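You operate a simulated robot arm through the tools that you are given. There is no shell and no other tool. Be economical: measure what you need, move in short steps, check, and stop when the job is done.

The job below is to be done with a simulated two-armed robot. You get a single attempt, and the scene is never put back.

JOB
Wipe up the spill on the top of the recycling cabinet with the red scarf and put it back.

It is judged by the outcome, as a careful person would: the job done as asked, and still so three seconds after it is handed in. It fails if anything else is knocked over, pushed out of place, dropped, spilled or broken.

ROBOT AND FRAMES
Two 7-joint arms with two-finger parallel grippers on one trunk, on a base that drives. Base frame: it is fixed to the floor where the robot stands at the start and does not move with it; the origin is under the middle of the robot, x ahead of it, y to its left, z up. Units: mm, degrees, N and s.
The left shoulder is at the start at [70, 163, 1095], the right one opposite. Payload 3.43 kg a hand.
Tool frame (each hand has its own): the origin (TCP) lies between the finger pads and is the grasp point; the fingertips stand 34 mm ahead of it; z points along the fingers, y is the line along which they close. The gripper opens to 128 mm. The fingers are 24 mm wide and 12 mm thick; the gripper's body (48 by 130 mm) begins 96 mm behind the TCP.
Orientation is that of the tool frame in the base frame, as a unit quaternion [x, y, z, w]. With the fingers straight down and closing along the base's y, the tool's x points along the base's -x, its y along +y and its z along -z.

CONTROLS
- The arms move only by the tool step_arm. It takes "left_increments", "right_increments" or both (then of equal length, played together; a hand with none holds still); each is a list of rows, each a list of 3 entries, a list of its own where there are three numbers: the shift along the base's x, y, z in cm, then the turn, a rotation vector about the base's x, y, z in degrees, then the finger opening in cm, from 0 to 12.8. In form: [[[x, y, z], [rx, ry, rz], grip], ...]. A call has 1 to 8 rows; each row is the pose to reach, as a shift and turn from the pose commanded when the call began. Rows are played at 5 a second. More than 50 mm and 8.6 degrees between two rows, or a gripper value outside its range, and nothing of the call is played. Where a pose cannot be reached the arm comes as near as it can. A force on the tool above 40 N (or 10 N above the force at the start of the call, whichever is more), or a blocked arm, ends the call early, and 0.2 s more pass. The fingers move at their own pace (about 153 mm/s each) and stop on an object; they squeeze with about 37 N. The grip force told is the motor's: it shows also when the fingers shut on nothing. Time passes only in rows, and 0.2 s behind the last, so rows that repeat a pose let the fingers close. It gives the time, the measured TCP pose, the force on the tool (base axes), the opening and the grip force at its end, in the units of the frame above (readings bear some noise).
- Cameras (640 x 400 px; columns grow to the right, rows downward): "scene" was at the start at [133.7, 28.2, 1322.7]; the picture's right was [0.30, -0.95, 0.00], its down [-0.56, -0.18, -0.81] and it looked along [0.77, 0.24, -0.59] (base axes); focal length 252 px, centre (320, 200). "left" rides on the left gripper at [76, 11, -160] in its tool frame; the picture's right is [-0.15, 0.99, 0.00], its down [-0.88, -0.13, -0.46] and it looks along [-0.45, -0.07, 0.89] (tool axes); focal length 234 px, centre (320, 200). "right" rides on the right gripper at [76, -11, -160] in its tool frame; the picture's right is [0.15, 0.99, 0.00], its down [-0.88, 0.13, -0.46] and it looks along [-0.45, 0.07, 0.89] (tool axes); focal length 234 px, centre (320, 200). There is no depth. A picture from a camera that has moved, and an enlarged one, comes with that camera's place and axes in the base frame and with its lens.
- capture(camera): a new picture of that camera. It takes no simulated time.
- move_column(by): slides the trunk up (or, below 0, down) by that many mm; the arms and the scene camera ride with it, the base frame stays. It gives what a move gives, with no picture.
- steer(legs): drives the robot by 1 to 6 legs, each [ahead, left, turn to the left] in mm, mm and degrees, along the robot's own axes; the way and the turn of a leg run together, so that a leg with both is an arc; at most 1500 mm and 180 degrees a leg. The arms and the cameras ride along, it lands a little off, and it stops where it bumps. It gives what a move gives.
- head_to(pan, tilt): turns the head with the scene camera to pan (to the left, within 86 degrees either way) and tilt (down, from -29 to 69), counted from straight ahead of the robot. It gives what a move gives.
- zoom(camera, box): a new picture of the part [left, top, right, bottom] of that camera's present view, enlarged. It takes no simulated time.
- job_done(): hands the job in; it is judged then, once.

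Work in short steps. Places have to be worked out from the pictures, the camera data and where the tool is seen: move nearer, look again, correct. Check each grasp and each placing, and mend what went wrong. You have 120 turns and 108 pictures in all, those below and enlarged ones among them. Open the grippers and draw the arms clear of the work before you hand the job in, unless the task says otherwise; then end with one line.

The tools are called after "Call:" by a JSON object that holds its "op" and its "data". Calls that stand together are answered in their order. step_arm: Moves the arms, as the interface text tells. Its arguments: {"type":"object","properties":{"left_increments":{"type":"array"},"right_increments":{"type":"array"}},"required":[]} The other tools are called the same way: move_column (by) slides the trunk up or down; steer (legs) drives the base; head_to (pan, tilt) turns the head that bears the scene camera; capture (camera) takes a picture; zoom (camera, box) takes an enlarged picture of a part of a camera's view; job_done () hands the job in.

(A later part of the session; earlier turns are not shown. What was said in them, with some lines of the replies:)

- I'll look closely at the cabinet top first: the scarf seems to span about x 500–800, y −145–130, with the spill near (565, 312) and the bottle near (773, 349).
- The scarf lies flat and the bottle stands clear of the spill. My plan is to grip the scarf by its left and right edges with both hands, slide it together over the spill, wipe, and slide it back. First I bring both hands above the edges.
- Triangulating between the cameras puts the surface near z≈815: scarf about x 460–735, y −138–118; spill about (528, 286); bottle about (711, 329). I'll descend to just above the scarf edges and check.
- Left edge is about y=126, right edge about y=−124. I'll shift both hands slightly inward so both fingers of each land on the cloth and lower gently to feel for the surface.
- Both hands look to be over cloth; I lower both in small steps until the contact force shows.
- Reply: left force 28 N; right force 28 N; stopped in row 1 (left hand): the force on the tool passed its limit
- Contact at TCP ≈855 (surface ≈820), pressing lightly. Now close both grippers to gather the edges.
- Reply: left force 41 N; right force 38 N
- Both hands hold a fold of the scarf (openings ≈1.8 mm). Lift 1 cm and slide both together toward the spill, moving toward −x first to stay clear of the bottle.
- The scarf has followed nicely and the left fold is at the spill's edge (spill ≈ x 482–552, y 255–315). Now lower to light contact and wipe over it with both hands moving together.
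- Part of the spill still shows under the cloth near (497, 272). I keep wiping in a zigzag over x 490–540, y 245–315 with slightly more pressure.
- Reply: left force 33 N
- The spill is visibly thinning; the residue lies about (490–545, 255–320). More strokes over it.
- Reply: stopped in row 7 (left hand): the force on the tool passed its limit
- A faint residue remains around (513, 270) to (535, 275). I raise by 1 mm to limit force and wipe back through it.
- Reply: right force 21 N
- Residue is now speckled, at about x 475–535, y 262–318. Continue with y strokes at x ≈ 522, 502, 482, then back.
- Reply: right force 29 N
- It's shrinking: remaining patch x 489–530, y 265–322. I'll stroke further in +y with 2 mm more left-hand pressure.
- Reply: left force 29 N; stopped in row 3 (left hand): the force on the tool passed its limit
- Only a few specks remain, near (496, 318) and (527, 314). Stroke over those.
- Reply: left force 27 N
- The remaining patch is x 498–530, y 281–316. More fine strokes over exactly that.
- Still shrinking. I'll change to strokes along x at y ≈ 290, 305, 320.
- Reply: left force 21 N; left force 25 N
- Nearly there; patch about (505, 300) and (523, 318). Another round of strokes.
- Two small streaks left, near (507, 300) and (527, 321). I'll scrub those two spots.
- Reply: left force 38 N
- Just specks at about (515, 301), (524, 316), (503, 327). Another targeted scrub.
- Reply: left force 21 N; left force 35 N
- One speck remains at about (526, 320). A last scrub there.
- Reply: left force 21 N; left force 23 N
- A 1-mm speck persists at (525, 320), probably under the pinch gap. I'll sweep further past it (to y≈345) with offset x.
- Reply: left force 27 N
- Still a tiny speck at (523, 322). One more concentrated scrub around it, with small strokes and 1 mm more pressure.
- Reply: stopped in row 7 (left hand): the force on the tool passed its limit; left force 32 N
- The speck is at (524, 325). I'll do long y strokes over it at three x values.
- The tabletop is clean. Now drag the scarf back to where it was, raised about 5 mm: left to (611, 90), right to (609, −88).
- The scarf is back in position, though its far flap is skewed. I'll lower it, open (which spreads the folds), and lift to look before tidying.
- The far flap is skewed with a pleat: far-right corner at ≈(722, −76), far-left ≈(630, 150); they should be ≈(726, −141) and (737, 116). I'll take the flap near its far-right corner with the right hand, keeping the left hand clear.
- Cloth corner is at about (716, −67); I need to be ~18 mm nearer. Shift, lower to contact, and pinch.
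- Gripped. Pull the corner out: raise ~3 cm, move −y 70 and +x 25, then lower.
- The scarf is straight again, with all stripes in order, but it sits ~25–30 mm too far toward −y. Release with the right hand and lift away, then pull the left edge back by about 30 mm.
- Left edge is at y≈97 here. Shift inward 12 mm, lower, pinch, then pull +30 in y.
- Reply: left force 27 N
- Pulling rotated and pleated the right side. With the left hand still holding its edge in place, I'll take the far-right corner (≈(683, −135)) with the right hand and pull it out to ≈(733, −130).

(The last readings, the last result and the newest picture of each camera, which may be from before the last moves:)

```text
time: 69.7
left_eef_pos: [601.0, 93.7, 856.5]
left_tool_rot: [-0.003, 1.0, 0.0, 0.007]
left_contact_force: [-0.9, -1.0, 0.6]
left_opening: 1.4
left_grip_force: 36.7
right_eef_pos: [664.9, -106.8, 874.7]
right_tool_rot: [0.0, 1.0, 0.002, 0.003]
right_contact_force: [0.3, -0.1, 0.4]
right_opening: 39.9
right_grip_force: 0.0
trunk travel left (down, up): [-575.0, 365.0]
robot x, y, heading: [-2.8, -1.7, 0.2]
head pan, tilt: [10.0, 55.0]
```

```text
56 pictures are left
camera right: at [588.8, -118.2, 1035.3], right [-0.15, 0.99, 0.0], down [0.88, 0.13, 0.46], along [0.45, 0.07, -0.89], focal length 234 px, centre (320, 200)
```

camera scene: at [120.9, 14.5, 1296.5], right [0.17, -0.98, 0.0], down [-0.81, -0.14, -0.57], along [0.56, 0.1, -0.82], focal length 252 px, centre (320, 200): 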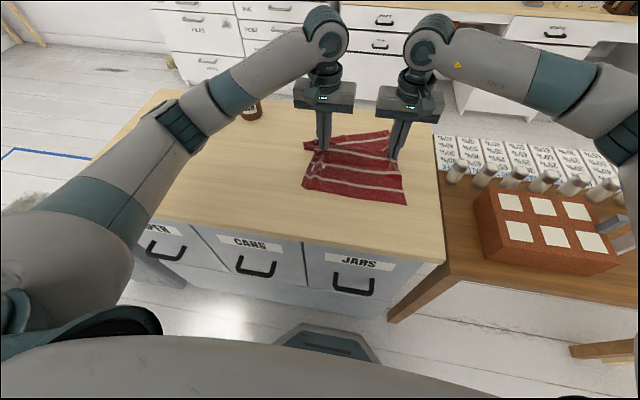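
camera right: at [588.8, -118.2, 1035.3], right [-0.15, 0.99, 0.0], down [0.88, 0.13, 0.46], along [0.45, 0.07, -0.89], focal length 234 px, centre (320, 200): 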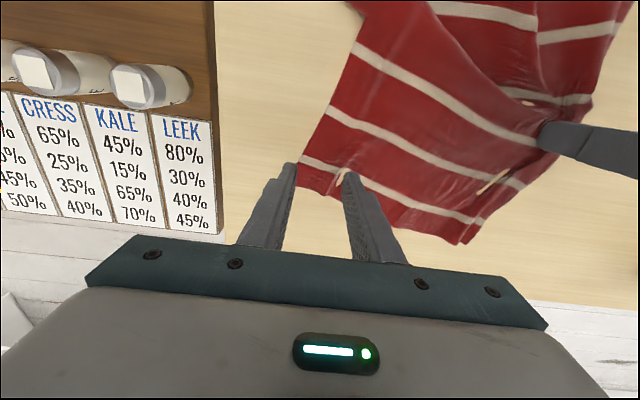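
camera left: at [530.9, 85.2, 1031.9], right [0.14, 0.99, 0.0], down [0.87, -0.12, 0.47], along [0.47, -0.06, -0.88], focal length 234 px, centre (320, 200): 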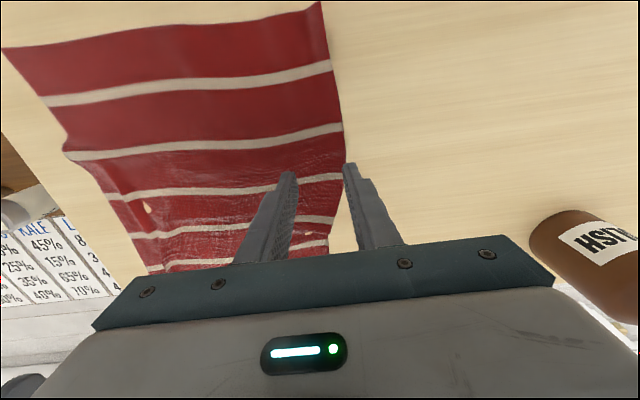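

Far-right corner at (684, −126). Shift +12 mm in y, pinch, lift slightly and pull +x.

Call:
{"op": "step_arm", "data": {"right_increments": [[[0, 1.2, -0.5], [0, 0, 0], 4], [[0, 1.2, -1.2], [0, 0, 0], 4], [[0, 1.2, -1.9], [0, 0, 0], 4], [[0, 1.2, -2.1], [0, 0, 0], 4], [[0, 1.2, -2.1], [0, 0, 0], 2], [[0, 1.2, -2.1], [0, 0, 0], 0], [[0, 1.2, -2.1], [0, 0, 0], 0]]}}

Call:
{"op": "step_arm", "data": {"right_increments": [[[0.5, 0, 1.5], [0, 0, 0], 0], [[2, -0.5, 3], [0, 0, 0], 0], [[3.5, -1, 3], [0, 0, 0], 0], [[5, -1.5, 2.5], [0, 0, 0], 0], [[5.5, -1.5, 1.5], [0, 0, 0], 0], [[5.5, -1.5, 0.5], [0, 0, 0], 0]]}}

Call:
{"op": "zoom", "data": {"camera": "scene", "box": [220, 90, 460, 240]}}

```text
time: 71.2
left_eef_pos: [601.6, 94.5, 856.8]
left_tool_rot: [-0.004, 1.0, 0.0, 0.007]
left_contact_force: [1.0, -0.3, 0.1]
left_opening: 2.0
left_grip_force: 36.0
right_eef_pos: [665.0, -92.0, 856.9]
right_tool_rot: [0.0, 1.0, 0.001, 0.003]
right_contact_force: [1.1, 0.3, 10.5]
right_opening: 1.8
right_grip_force: 36.5
trunk travel left (down, up): [-575.0, 365.0]
robot x, y, heading: [0.5, -1.3, -0.0]
head pan, tilt: [10.0, 55.0]
```

```text
time: 72.7
left_eef_pos: [601.8, 93.5, 856.9]
left_tool_rot: [-0.003, 1.0, 0.0, 0.008]
left_contact_force: [9.9, -18.1, 0.2]
left_opening: 1.8
left_grip_force: 36.6
right_eef_pos: [720.8, -107.0, 858.7]
right_tool_rot: [0.0, 1.0, 0.001, 0.002]
right_contact_force: [-9.5, 17.3, 0.7]
right_opening: 1.8
right_grip_force: 36.7
trunk travel left (down, up): [-575.0, 365.0]
robot x, y, heading: [2.6, -0.2, -0.0]
head pan, tilt: [10.0, 55.0]
```

```text
2.67 times, centred on (340, 165) of scene
camera zoom: at [121.3, 14.6, 1296.5], right [0.17, -0.98, 0.0], down [-0.81, -0.14, -0.57], along [0.56, 0.1, -0.82], focal length 671 px, centre (267, 293)
```

zoom: 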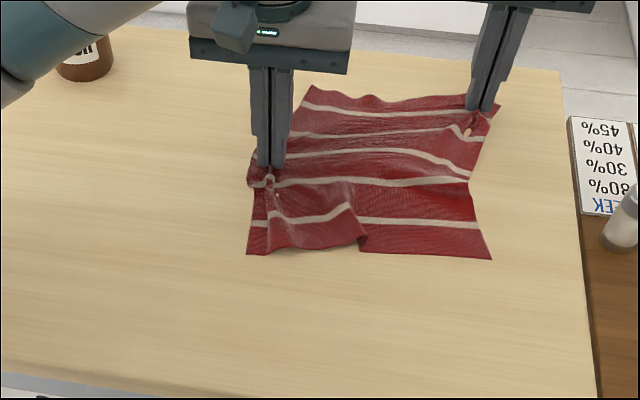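

The stripes are in order again. Keeping the right hand on the far-right corner, I release the left and take the near-left corner (≈(487, 96)) to pull it to (471, 122).

Call:
{"op": "step_arm", "data": {"left_increments": [[[0, 0, -0.1], [0, 0, 0], 2], [[0, 0, -0.1], [0, 0, 0], 4], [[0, 0, 1.5], [0, 0, 0], 4], [[-2, -1, 4], [0, 0, 0], 4], [[-6, -2, 4], [0, 0, 0], 4], [[-9, -2.5, 3], [0, 0, 0], 4], [[-9, -2.5, 1.5], [0, 0, 0], 4]]}}

Call:
{"op": "capture", "data": {"camera": "left"}}

Call:
{"op": "zoom", "data": {"camera": "scene", "box": [220, 90, 460, 240]}}

```text
time: 74.2
left_eef_pos: [510.0, 69.6, 871.7]
left_tool_rot: [-0.004, 1.0, 0.0, 0.007]
left_contact_force: [-0.1, 0.1, -0.1]
left_opening: 39.9
left_grip_force: 0.0
right_eef_pos: [719.8, -108.5, 859.5]
right_tool_rot: [0.0, 1.0, 0.001, 0.001]
right_contact_force: [0.1, 0.3, 0.0]
right_opening: 1.9
right_grip_force: 37.1
trunk travel left (down, up): [-575.0, 365.0]
robot x, y, heading: [-1.2, -1.6, -0.0]
head pan, tilt: [10.0, 55.0]
```

```text
54 pictures are left
camera left: at [431.9, 80.0, 1030.6], right [0.14, 0.99, 0.0], down [0.88, -0.12, 0.47], along [0.46, -0.06, -0.88], focal length 234 px, centre (320, 200)
```

left: 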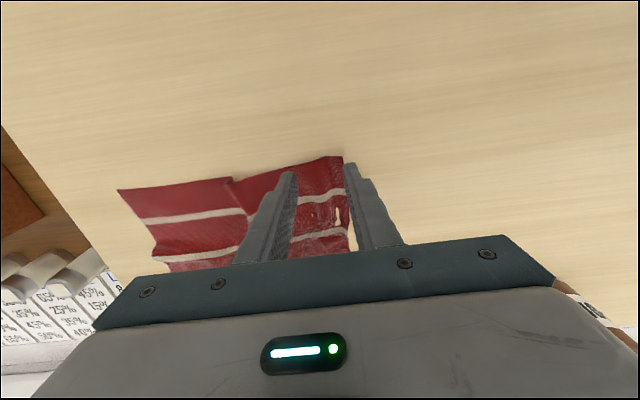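

```text
2.67 times, centred on (340, 165) of scene
camera zoom: at [121.6, 14.9, 1296.4], right [0.17, -0.98, 0.0], down [-0.81, -0.14, -0.57], along [0.56, 0.1, -0.82], focal length 671 px, centre (267, 293)
```

zoom: 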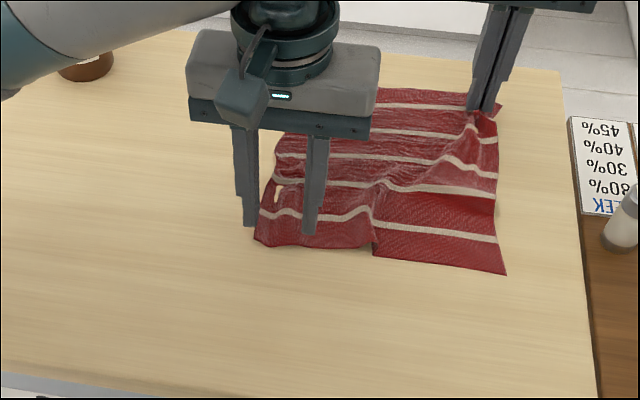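

Near-left corner at ≈(500, 92). Adjust, pinch, and pull to −x 30, +y 30 against the right hand.

Call:
{"op": "step_arm", "data": {"left_increments": [[[1.2, -0.9, -0.5], [0, 0, 0], 4], [[1.2, -0.9, -1.2], [0, 0, 0], 4], [[1.2, -0.9, -1.7], [0, 0, 0], 4], [[1.2, -0.9, -1.8], [0, 0, 0], 4], [[1.2, -0.9, -1.8], [0, 0, 0], 2], [[1.2, -0.9, -1.8], [0, 0, 0], 0], [[1.2, -0.9, -1.8], [0, 0, 0], 0]]}}

Call:
{"op": "step_arm", "data": {"left_increments": [[[0, 0, 1], [0, 0, 0], 0], [[-1, 1, 1.5], [0, 0, 0], 0], [[-2, 2, 1.5], [0, 0, 0], 0], [[-3, 3, 1], [0, 0, 0], 0], [[-3, 3, 0.4], [0, 0, 0], 0]]}}

Call:
{"op": "zoom", "data": {"camera": "scene", "box": [220, 90, 460, 240]}}

```text
time: 75.8
left_eef_pos: [523.9, 59.9, 854.1]
left_tool_rot: [-0.004, 1.0, 0.001, 0.009]
left_contact_force: [3.8, 1.5, 27.4]
left_opening: 1.9
left_grip_force: 36.7
right_eef_pos: [719.5, -109.8, 859.7]
right_tool_rot: [0.0, 1.0, 0.001, 0.003]
right_contact_force: [-0.2, -0.1, -0.5]
right_opening: 1.9
right_grip_force: 36.9
trunk travel left (down, up): [-575.0, 365.0]
robot x, y, heading: [2.9, 0.5, 0.0]
head pan, tilt: [10.0, 55.0]
```

```text
time: 77.0
left_eef_pos: [493.0, 91.1, 856.8]
left_tool_rot: [-0.004, 1.0, 0.0, 0.007]
left_contact_force: [6.9, -4.6, 0.2]
left_opening: 2.0
left_grip_force: 36.0
right_eef_pos: [721.9, -107.4, 857.6]
right_tool_rot: [0.0, 1.0, 0.002, 0.002]
right_contact_force: [-6.2, 5.3, -0.6]
right_opening: 2.0
right_grip_force: 36.7
trunk travel left (down, up): [-575.0, 365.0]
robot x, y, heading: [2.0, -0.1, 0.2]
head pan, tilt: [10.0, 55.0]
```

```text
2.67 times, centred on (340, 165) of scene
camera zoom: at [121.5, 14.5, 1296.4], right [0.17, -0.98, 0.0], down [-0.81, -0.14, -0.57], along [0.56, 0.1, -0.82], focal length 671 px, centre (267, 293)
```

zoom: 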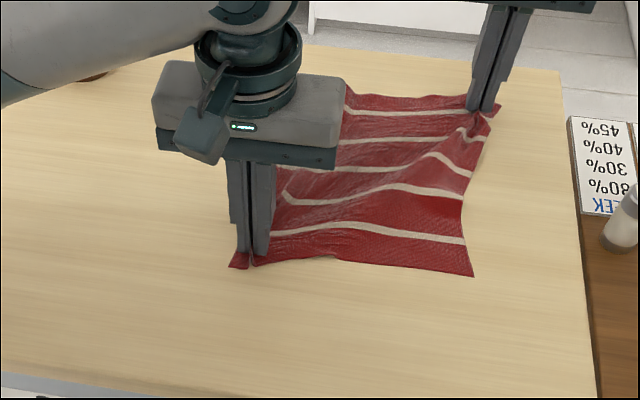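

Diagonal is restored. Now the right hand releases and moves to the near-right corner (≈(495, −101)) while the left holds.

Call:
{"op": "step_arm", "data": {"right_increments": [[[0, 0, -0.1], [0, 0, 0], 2], [[0, 0, -0.1], [0, 0, 0], 4], [[0, 0, 2.5], [0, 0, 0], 4], [[-4, 1, 5], [0, 0, 0], 4], [[-8.5, 2, 5], [0, 0, 0], 4], [[-13, 3, 5], [0, 0, 0], 4], [[-17.5, 3.5, 4], [0, 0, 0], 4], [[-20.5, 3.7, 1.8], [0, 0, 0], 4]]}}

Call:
{"op": "capture", "data": {"camera": "right"}}

Call:
{"op": "zoom", "data": {"camera": "scene", "box": [220, 90, 460, 240]}}

```text
time: 78.8
left_eef_pos: [492.6, 89.9, 857.3]
left_tool_rot: [-0.004, 1.0, 0.0, 0.007]
left_contact_force: [0.0, 0.0, 0.1]
left_opening: 1.7
left_grip_force: 36.5
right_eef_pos: [512.3, -71.7, 877.1]
right_tool_rot: [-0.001, 1.0, 0.001, 0.003]
right_contact_force: [0.7, -0.9, -0.3]
right_opening: 39.9
right_grip_force: 0.0
trunk travel left (down, up): [-575.0, 365.0]
robot x, y, heading: [-3.6, -1.1, 0.3]
head pan, tilt: [10.0, 55.0]
```

```text
51 pictures are left
camera right: at [436.4, -83.0, 1036.2], right [-0.15, 0.99, 0.0], down [0.88, 0.13, 0.46], along [0.46, 0.07, -0.89], focal length 234 px, centre (320, 200)
```

right: 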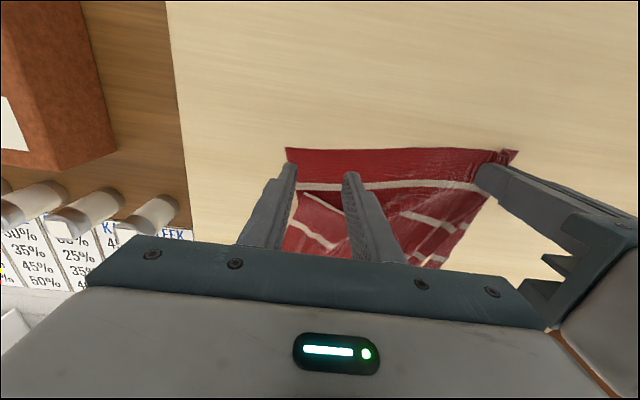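

```text
2.67 times, centred on (340, 165) of scene
camera zoom: at [121.2, 14.4, 1296.5], right [0.17, -0.98, 0.0], down [-0.81, -0.14, -0.57], along [0.56, 0.1, -0.82], focal length 671 px, centre (267, 293)
```

zoom: 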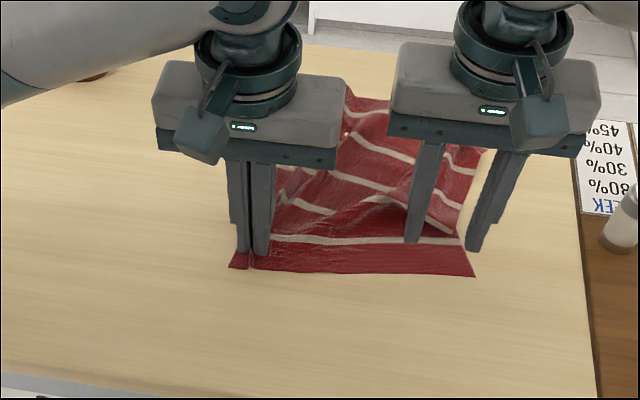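

The rest slid into pleats once released, but both hands are at the near edge. Better method: grip both near corners, lift the scarf to hang straight, then lay it down from the far edge toward me. Pinch the near-right corner first.

Call:
{"op": "step_arm", "data": {"right_increments": [[[-0.2, 0.5, -0.8], [0, 0, 0], 4], [[-0.2, 0.5, -1.6], [0, 0, 0], 4], [[-0.2, 0.5, -2.1], [0, 0, 0], 4], [[-0.2, 0.5, -2.3], [0, 0, 0], 4], [[-0.2, 0.5, -2.3], [0, 0, 0], 2], [[-0.2, 0.5, -2.3], [0, 0, 0], 0], [[-0.2, 0.5, -2.3], [0, 0, 0], 0]]}}

Call:
{"op": "capture", "data": {"camera": "right"}}

```text
time: 80.5
left_eef_pos: [490.3, 89.9, 858.7]
left_tool_rot: [-0.003, 1.0, -0.001, 0.008]
left_contact_force: [2.2, -10.0, -0.6]
left_opening: 1.7
left_grip_force: 36.7
right_eef_pos: [512.2, -66.9, 854.8]
right_tool_rot: [-0.001, 1.0, 0.002, 0.004]
right_contact_force: [-1.1, 11.0, 18.1]
right_opening: 2.1
right_grip_force: 36.7
trunk travel left (down, up): [-575.0, 365.0]
robot x, y, heading: [-6.9, 2.8, -0.1]
head pan, tilt: [10.0, 55.0]
```

```text
49 pictures are left
camera right: at [435.1, -77.7, 1014.9], right [-0.15, 0.99, 0.0], down [0.88, 0.13, 0.46], along [0.46, 0.07, -0.89], focal length 234 px, centre (320, 200)
```

right: 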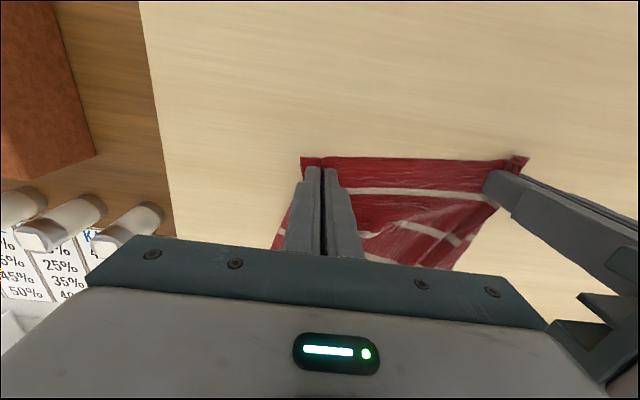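

Both near corners are held and taut. Lift the scarf about 30 cm so it hangs freely.

Call:
{"op": "step_arm", "data": {"left_increments": [[[0, 0, 3.5], [0, 0, 0], 0], [[0.5, -0.2, 7], [0, 0, 0], 0], [[1.5, -0.5, 11], [0, 0, 0], 0], [[2.5, -0.8, 15], [0, 0, 0], 0], [[3.5, -1, 19], [0, 0, 0], 0], [[4.5, -1.3, 23], [0, 0, 0], 0], [[5.5, -1.3, 27], [0, 0, 0], 0], [[6.5, -1.3, 30], [0, 0, 0], 0]], "right_increments": [[[0, 0, 3.5], [0, 0, 0], 0], [[0, -0.2, 7.2], [0, 0, 0], 0], [[0, -0.5, 11.4], [0, 0, 0], 0], [[0.6, -0.8, 15.4], [0, 0, 0], 0], [[1.5, -1, 19.4], [0, 0, 0], 0], [[2.4, -1.3, 23.4], [0, 0, 0], 0], [[3.3, -1.3, 27.4], [0, 0, 0], 0], [[4.3, -1.3, 30.4], [0, 0, 0], 0]]}}

Call:
{"op": "head_to", "data": {"pan": 0, "tilt": 40}}

Call:
{"op": "capture", "data": {"camera": "scene"}}

Call:
{"op": "capture", "data": {"camera": "left"}}

```text
time: 82.2
left_eef_pos: [556.4, 76.9, 1158.2]
left_tool_rot: [-0.004, 1.0, 0.0, 0.007]
left_contact_force: [-0.3, -8.0, -0.2]
left_opening: 2.0
left_grip_force: 36.4
right_eef_pos: [553.8, -79.9, 1159.0]
right_tool_rot: [0.0, 1.0, 0.001, 0.003]
right_contact_force: [-1.5, 7.2, 0.1]
right_opening: 2.1
right_grip_force: 37.2
trunk travel left (down, up): [-575.0, 365.0]
robot x, y, heading: [-1.3, 3.2, 0.1]
head pan, tilt: [10.0, 55.0]
```

```text
time: 83.0
left_eef_pos: [558.7, 78.8, 1157.1]
left_tool_rot: [-0.003, 1.0, 0.0, 0.007]
left_contact_force: [1.0, -7.6, -0.8]
left_opening: 1.9
left_grip_force: 36.6
right_eef_pos: [555.3, -79.1, 1157.9]
right_tool_rot: [0.0, 1.0, 0.0, 0.002]
right_contact_force: [0.3, 8.1, 0.3]
right_opening: 2.1
right_grip_force: 37.5
trunk travel left (down, up): [-575.0, 365.0]
robot x, y, heading: [-0.0, 3.9, 0.0]
head pan, tilt: [0.0, 40.0]
```

```text
48 pictures are left
camera scene: at [135.4, 2.3, 1317.0], right [0.0, -1.0, 0.0], down [-0.64, 0.0, -0.77], along [0.77, 0.0, -0.64], focal length 252 px, centre (320, 200)
```

scene: 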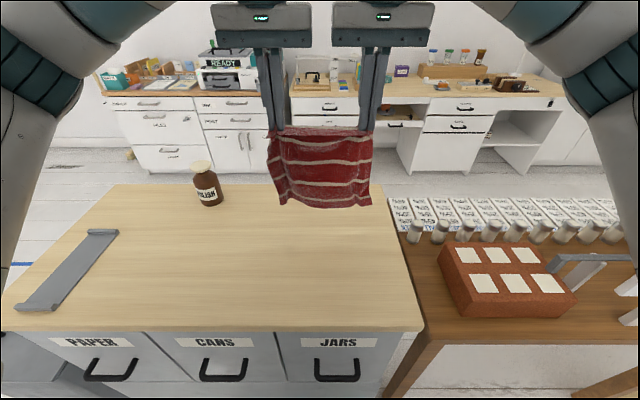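

```text
47 pictures are left
camera left: at [480.1, 87.2, 1314.7], right [0.14, 0.99, 0.0], down [0.88, -0.12, 0.47], along [0.46, -0.06, -0.88], focal length 234 px, centre (320, 200)
```

left: 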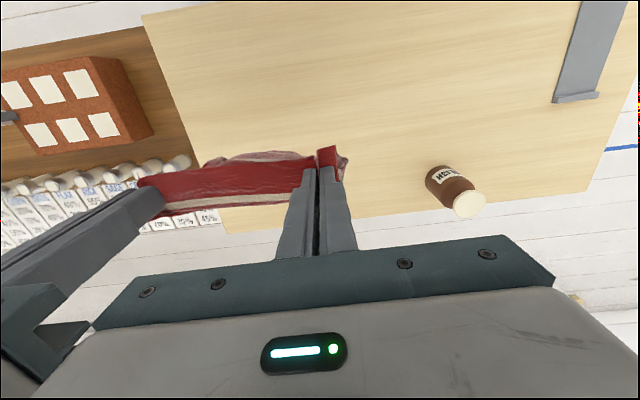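

Table is spotless and the bottle and tray are untouched. The scarf hangs nicely; I zoom to see if it's fully unfolded.

Call:
{"op": "zoom", "data": {"camera": "scene", "box": [240, 100, 400, 220]}}

Call:
{"op": "zoom", "data": {"camera": "scene", "box": [120, 180, 420, 340]}}

```text
3.33 times, centred on (320, 160) of scene
camera zoom: at [135.4, 2.3, 1317.0], right [0.0, -1.0, 0.0], down [-0.64, 0.0, -0.77], along [0.77, 0.0, -0.64], focal length 839 px, centre (320, 333)
```

zoom: 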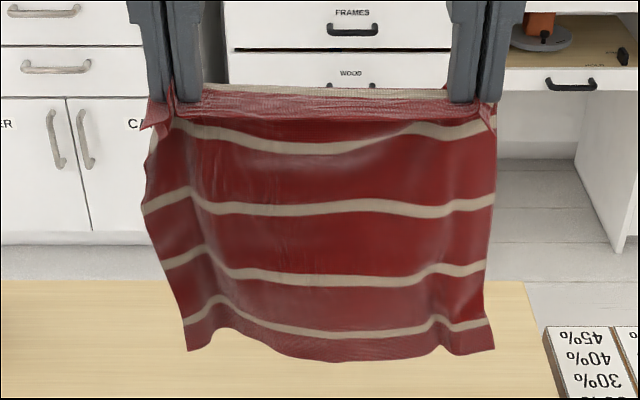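

```text
2.13 times, centred on (270, 260) of scene
camera zoom: at [135.4, 2.3, 1317.0], right [0.0, -1.0, 0.0], down [-0.64, 0.0, -0.77], along [0.77, 0.0, -0.64], focal length 537 px, centre (427, 72)
```

zoom: 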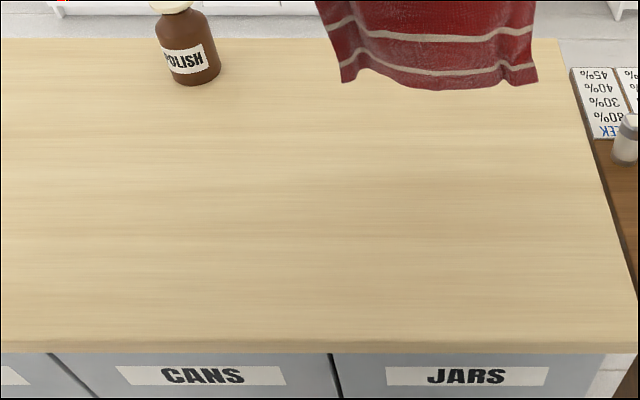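

The table is entirely clean and the scarf hangs unfolded. Now carry it to the far side (x≈735) and lower until the hem is just above the table.

Call:
{"op": "step_arm", "data": {"left_increments": [[[3, 0, 0], [0, 0, 0], 0], [[6, 0, 0], [0, 0, 0], 0], [[9, 0, -1], [0, 0, 0], 0], [[12, 0, -3], [0, 0, 0], 0], [[15, 0, -5], [0, 0, 0], 0], [[17.8, 0, -7], [0, 0, 0], 0], [[17.8, 0, -8.5], [0, 0, 0], 0], [[17.8, 0, -8.5], [0, 0, 0], 0]], "right_increments": [[[3, 0, 0], [0, 0, 0], 0], [[6, 0, 0], [0, 0, 0], 0], [[9, 0, -1], [0, 0, 0], 0], [[12, 0, -3], [0, 0, 0], 0], [[15, 0, -5], [0, 0, 0], 0], [[17.8, 0, -7], [0, 0, 0], 0], [[17.8, 0, -8.5], [0, 0, 0], 0], [[17.8, 0, -8.5], [0, 0, 0], 0]]}}

Call:
{"op": "capture", "data": {"camera": "scene"}}

```text
time: 84.8
left_eef_pos: [736.8, 76.9, 1070.3]
left_tool_rot: [-0.004, 1.0, 0.0, 0.008]
left_contact_force: [-0.2, -9.6, 0.4]
left_opening: 1.8
left_grip_force: 36.7
right_eef_pos: [733.7, -79.9, 1074.1]
right_tool_rot: [0.0, 1.0, 0.0, 0.002]
right_contact_force: [0.7, 8.9, 0.2]
right_opening: 2.0
right_grip_force: 36.2
trunk travel left (down, up): [-575.0, 365.0]
robot x, y, heading: [-4.4, 0.1, -0.1]
head pan, tilt: [0.0, 40.0]
```

```text
44 pictures are left
camera scene: at [134.9, 2.2, 1317.2], right [0.0, -1.0, 0.0], down [-0.64, 0.0, -0.77], along [0.77, 0.0, -0.64], focal length 252 px, centre (320, 200)
```

scene: 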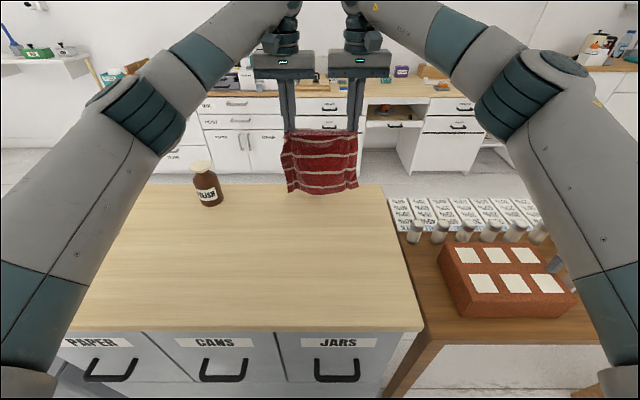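

The hem hangs at about z≈847 over x≈735, well inside the table's far edge. Now lay it down in an arc toward me.

Call:
{"op": "step_arm", "data": {"left_increments": [[[0, 0, -3.3], [0, 0, 0], 0], [[-3, 0, -4.4], [0, 0, 0], 0], [[-7, 0, -5.2], [0, 0, 0], 0], [[-10.5, 0, -7], [0, 0, 0], 0], [[-13.5, 0, -9.5], [0, 0, 0], 0], [[-16, 0, -12.5], [0, 0, 0], 0], [[-18, 0, -16.4], [0, 0, 0], 0], [[-19, 0, -19.8], [0, 0, 0], 0]], "right_increments": [[[0, 0, -3.3], [0, 0, 0], 0], [[-3, 0, -4.4], [0, 0, 0], 0], [[-7, 0, -5.2], [0, 0, 0], 0], [[-10.5, 0, -7], [0, 0, 0], 0], [[-13.5, 0, -9.5], [0, 0, 0], 0], [[-16, 0, -12.5], [0, 0, 0], 0], [[-18, 0, -16.4], [0, 0, 0], 0], [[-19, 0, -19.8], [0, 0, 0], 0]]}}

Call:
{"op": "head_to", "data": {"pan": 0, "tilt": 52}}

Call:
{"op": "capture", "data": {"camera": "scene"}}

```text
time: 86.6
left_eef_pos: [548.7, 77.2, 874.3]
left_tool_rot: [-0.004, 1.0, 0.0, 0.007]
left_contact_force: [0.3, -8.5, 0.3]
left_opening: 1.9
left_grip_force: 36.4
right_eef_pos: [543.8, -79.0, 874.4]
right_tool_rot: [0.001, 1.0, 0.001, 0.002]
right_contact_force: [0.0, 9.0, 0.0]
right_opening: 2.0
right_grip_force: 36.7
trunk travel left (down, up): [-575.0, 365.0]
robot x, y, heading: [-0.2, 1.7, -0.2]
head pan, tilt: [0.0, 40.0]
```

```text
time: 87.4
left_eef_pos: [547.8, 79.1, 874.2]
left_tool_rot: [-0.004, 1.0, 0.0, 0.006]
left_contact_force: [-0.2, -8.1, 0.4]
left_opening: 1.9
left_grip_force: 37.1
right_eef_pos: [542.7, -78.9, 875.6]
right_tool_rot: [0.0, 1.0, 0.0, 0.003]
right_contact_force: [-0.1, 7.3, -0.1]
right_opening: 2.2
right_grip_force: 36.5
trunk travel left (down, up): [-575.0, 365.0]
robot x, y, heading: [-2.6, 0.2, 0.1]
head pan, tilt: [0.0, 52.0]
```

```text
43 pictures are left
camera scene: at [125.2, 2.2, 1300.4], right [0.0, -1.0, 0.0], down [-0.79, 0.0, -0.62], along [0.62, 0.0, -0.79], focal length 252 px, centre (320, 200)
```

scene: 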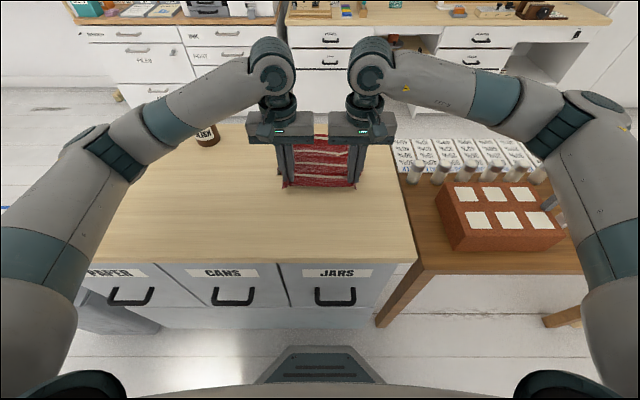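

The far edge lies at about x≈743. Lower to the table with a little pull toward me, then open to release.

Call:
{"op": "step_arm", "data": {"left_increments": [[[-1, 0, -0.8], [0, 0, 0], 0], [[-2, 0, -1.4], [0, 0, 0], 0], [[-3, 0, -1.6], [0, 0, 0], 0], [[-3, 0, -1.7], [0, 0, 0], 0], [[-3, 0, -1.7], [0, 0, 0], 0]], "right_increments": [[[-1, 0, -0.8], [0, 0, 0], 0], [[-2, 0, -1.4], [0, 0, 0], 0], [[-2.8, 0, -1.6], [0, 0, 0], 0], [[-2.8, 0, -1.7], [0, 0, 0], 0], [[-2.8, 0, -1.7], [0, 0, 0], 0]]}}

Call:
{"op": "zoom", "data": {"camera": "scene", "box": [220, 110, 420, 220]}}

Call:
{"op": "capture", "data": {"camera": "left"}}

```text
time: 88.6
left_eef_pos: [516.5, 78.9, 856.3]
left_tool_rot: [-0.005, 1.0, 0.001, 0.007]
left_contact_force: [0.9, -8.7, 0.6]
left_opening: 1.8
left_grip_force: 36.8
right_eef_pos: [515.9, -79.0, 859.2]
right_tool_rot: [0.0, 1.0, 0.001, 0.003]
right_contact_force: [0.3, 8.9, 6.3]
right_opening: 2.2
right_grip_force: 36.6
trunk travel left (down, up): [-575.0, 365.0]
robot x, y, heading: [-4.9, 2.1, -0.2]
head pan, tilt: [0.0, 52.0]
```

```text
3.20 times, centred on (320, 165) of scene
camera zoom: at [124.8, 2.3, 1300.4], right [0.0, -1.0, 0.0], down [-0.79, 0.0, -0.62], along [0.62, 0.0, -0.79], focal length 805 px, centre (320, 312)
```

zoom: 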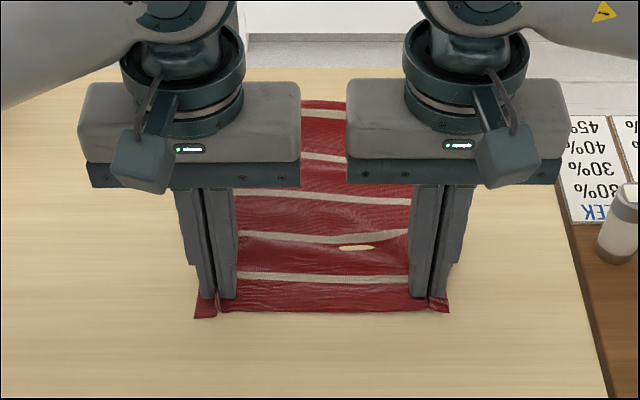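

```text
41 pictures are left
camera left: at [437.3, 87.7, 1015.1], right [0.14, 0.99, 0.0], down [0.87, -0.12, 0.47], along [0.46, -0.06, -0.88], focal length 234 px, centre (320, 200)
```

left: 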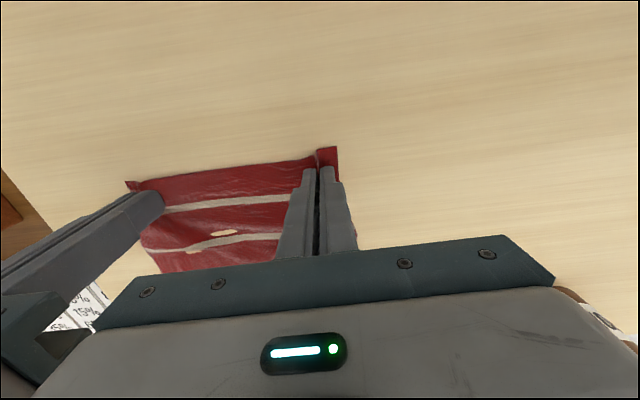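

It's laid flat, but ~28 mm too far (near edge x≈502 vs 467–471, far ≈759 vs 733). Drag both hands −30 mm in x, then open wide slowly to spread the corner folds and lift off.

Call:
{"op": "step_arm", "data": {"left_increments": [[[-1, 0, 0.1], [0, 0, 0], 0], [[-2, 0, 0.1], [0, 0, 0], 0], [[-3, 0, 0.1], [0, 0, 0], 0], [[-3, 0, 0.1], [0, 0, 0], 0]], "right_increments": [[[-1, 0, 0], [0, 0, 0], 0], [[-2, 0, 0], [0, 0, 0], 0], [[-3, 0, 0], [0, 0, 0], 0], [[-3, 0, 0], [0, 0, 0], 0]]}}

Call:
{"op": "step_arm", "data": {"left_increments": [[[0, 0, -0.1], [0, 0, 0], 1], [[0, 0, -0.1], [0, 0, 0], 2.5], [[0, 0, -0.1], [0, 0, 0], 4], [[0, 0, 1], [0, 0, 0], 4], [[0, 0, 4], [0, 0, 0], 4], [[0, 2, 8], [0, 0, 0], 4], [[0, 6, 11], [0, 0, 0], 4], [[0, 10, 13], [0, 0, 0], 4]], "right_increments": [[[0, 0, 0], [0, 0, 0], 1], [[0, 0, 0], [0, 0, 0], 2.5], [[0, 0, 0], [0, 0, 0], 4], [[0, 0, 1], [0, 0, 0], 4], [[0, 0, 4], [0, 0, 0], 4], [[0, -2, 8], [0, 0, 0], 4], [[0, -6, 11], [0, 0, 0], 4], [[0, -10, 13], [0, 0, 0], 4]]}}

Call:
{"op": "zoom", "data": {"camera": "scene", "box": [220, 110, 420, 235]}}

Call:
{"op": "capture", "data": {"camera": "left"}}

```text
time: 89.6
left_eef_pos: [486.3, 77.7, 859.2]
left_tool_rot: [-0.003, 1.0, -0.001, 0.008]
left_contact_force: [0.2, -10.0, 0.1]
left_opening: 1.9
left_grip_force: 37.0
right_eef_pos: [485.4, -79.6, 859.3]
right_tool_rot: [0.0, 1.0, 0.001, 0.003]
right_contact_force: [1.1, 9.2, 7.0]
right_opening: 2.2
right_grip_force: 36.9
trunk travel left (down, up): [-575.0, 365.0]
robot x, y, heading: [2.5, 0.2, 0.0]
head pan, tilt: [0.0, 52.0]
```

```text
time: 91.4
left_eef_pos: [485.8, 176.6, 989.6]
left_tool_rot: [-0.004, 1.0, 0.0, 0.008]
left_contact_force: [-0.2, 0.8, 0.3]
left_opening: 40.0
left_grip_force: 0.1
right_eef_pos: [483.3, -180.3, 989.4]
right_tool_rot: [0.0, 1.0, 0.001, 0.003]
right_contact_force: [0.4, 0.1, 0.3]
right_opening: 40.1
right_grip_force: 0.1
trunk travel left (down, up): [-575.0, 365.0]
robot x, y, heading: [1.0, 0.8, 0.3]
head pan, tilt: [0.0, 52.0]
```

```text
3.20 times, centred on (320, 172) of scene
camera zoom: at [123.6, 2.3, 1300.4], right [0.0, -1.0, 0.0], down [-0.79, 0.0, -0.62], along [0.62, 0.0, -0.79], focal length 805 px, centre (320, 288)
```

zoom: 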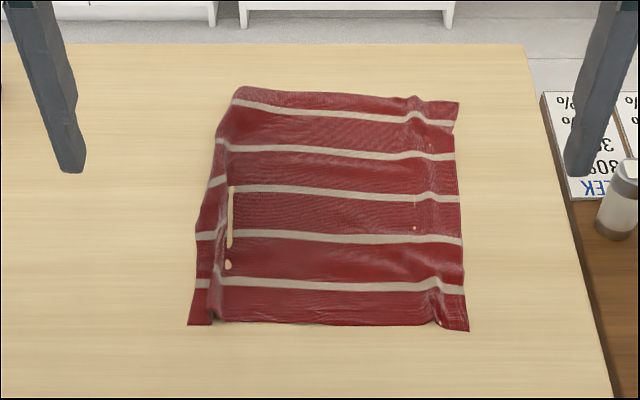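

```text
39 pictures are left
camera left: at [407.3, 186.7, 1147.8], right [0.14, 0.99, 0.0], down [0.87, -0.12, 0.47], along [0.46, -0.06, -0.88], focal length 234 px, centre (320, 200)
```

left: 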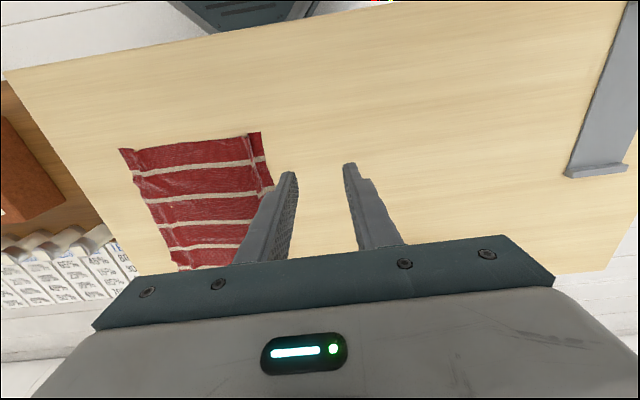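

The scarf is back, flat and within about a centimetre of its original place (centre ≈(597, −13) vs (600, −4)). Raise and draw the arms clear with grippers open, and take a final look.

Call:
{"op": "step_arm", "data": {"left_increments": [[[0, 2, 3], [0, 0, 0], 8], [[0, 5, 6], [0, 0, 0], 10], [[0, 9, 8], [0, 0, 0], 12], [[0, 13, 9], [0, 0, 0], 12], [[0, 17, 9], [0, 0, 0], 12]], "right_increments": [[[0, -2, 3], [0, 0, 0], 8], [[0, -5, 6], [0, 0, 0], 10], [[0, -9, 8], [0, 0, 0], 12], [[0, -13, 9], [0, 0, 0], 12], [[0, -17, 9], [0, 0, 0], 12]]}}

Call:
{"op": "head_to", "data": {"pan": 10, "tilt": 55}}

Call:
{"op": "capture", "data": {"camera": "scene"}}

Call:
{"op": "zoom", "data": {"camera": "scene", "box": [160, 80, 440, 260]}}

```text
time: 92.6
left_eef_pos: [484.0, 347.2, 1078.1]
left_tool_rot: [-0.003, 1.0, 0.0, 0.007]
left_contact_force: [0.8, 0.2, 0.6]
left_opening: 120.1
left_grip_force: 0.1
right_eef_pos: [485.4, -351.2, 1080.1]
right_tool_rot: [-0.002, 1.0, 0.001, 0.003]
right_contact_force: [-0.2, -0.9, -0.1]
right_opening: 119.9
right_grip_force: 0.0
trunk travel left (down, up): [-575.0, 365.0]
robot x, y, heading: [4.6, -1.8, 0.2]
head pan, tilt: [0.0, 52.0]
```

```text
time: 93.3
left_eef_pos: [487.8, 346.2, 1078.0]
left_tool_rot: [-0.004, 1.0, 0.0, 0.007]
left_contact_force: [0.4, 0.6, -0.4]
left_opening: 120.1
left_grip_force: 0.0
right_eef_pos: [486.3, -351.3, 1078.7]
right_tool_rot: [0.001, 1.0, 0.001, 0.003]
right_contact_force: [-0.3, 0.6, -0.4]
right_opening: 119.8
right_grip_force: 0.1
trunk travel left (down, up): [-575.0, 365.0]
robot x, y, heading: [-2.4, 2.0, 0.1]
head pan, tilt: [10.0, 55.0]
```

```text
38 pictures are left
camera scene: at [121.4, 14.6, 1296.4], right [0.17, -0.98, 0.0], down [-0.81, -0.14, -0.57], along [0.56, 0.1, -0.82], focal length 252 px, centre (320, 200)
```

scene: 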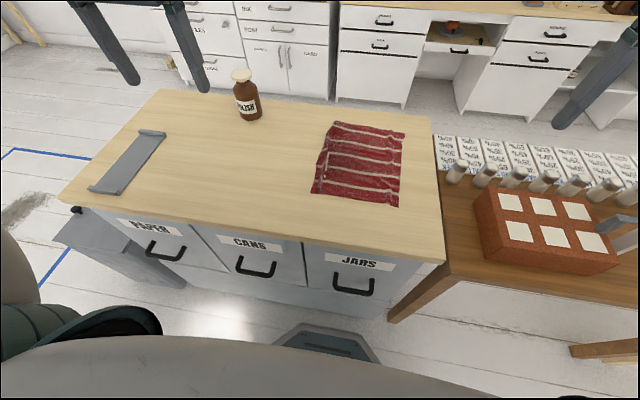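

```text
2.22 times, centred on (300, 170) of scene
camera zoom: at [121.4, 14.6, 1296.4], right [0.17, -0.98, 0.0], down [-0.81, -0.14, -0.57], along [0.56, 0.1, -0.82], focal length 559 px, centre (364, 267)
```

zoom: 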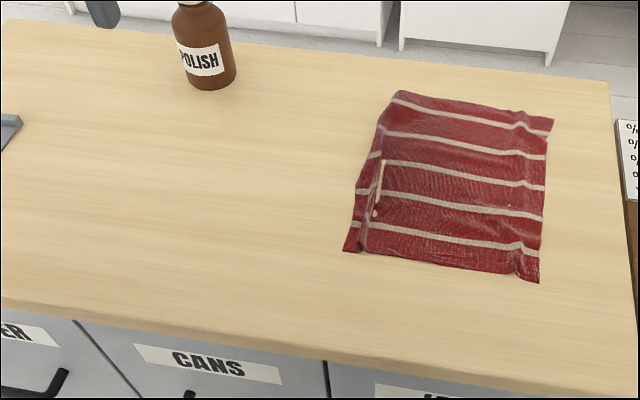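

The spill is gone, the scarf is back in its place, everything else is undisturbed, and the arms are clear with the grippers open. Handing in.

Call:
{"op": "job_done", "data": {}}

```text
The job is handed in.
```

The spill on the recycling cabinet is wiped up and the red scarf is back within about 1 cm of its original spot, lying flat with a few creases near its side edges; nothing else was moved.
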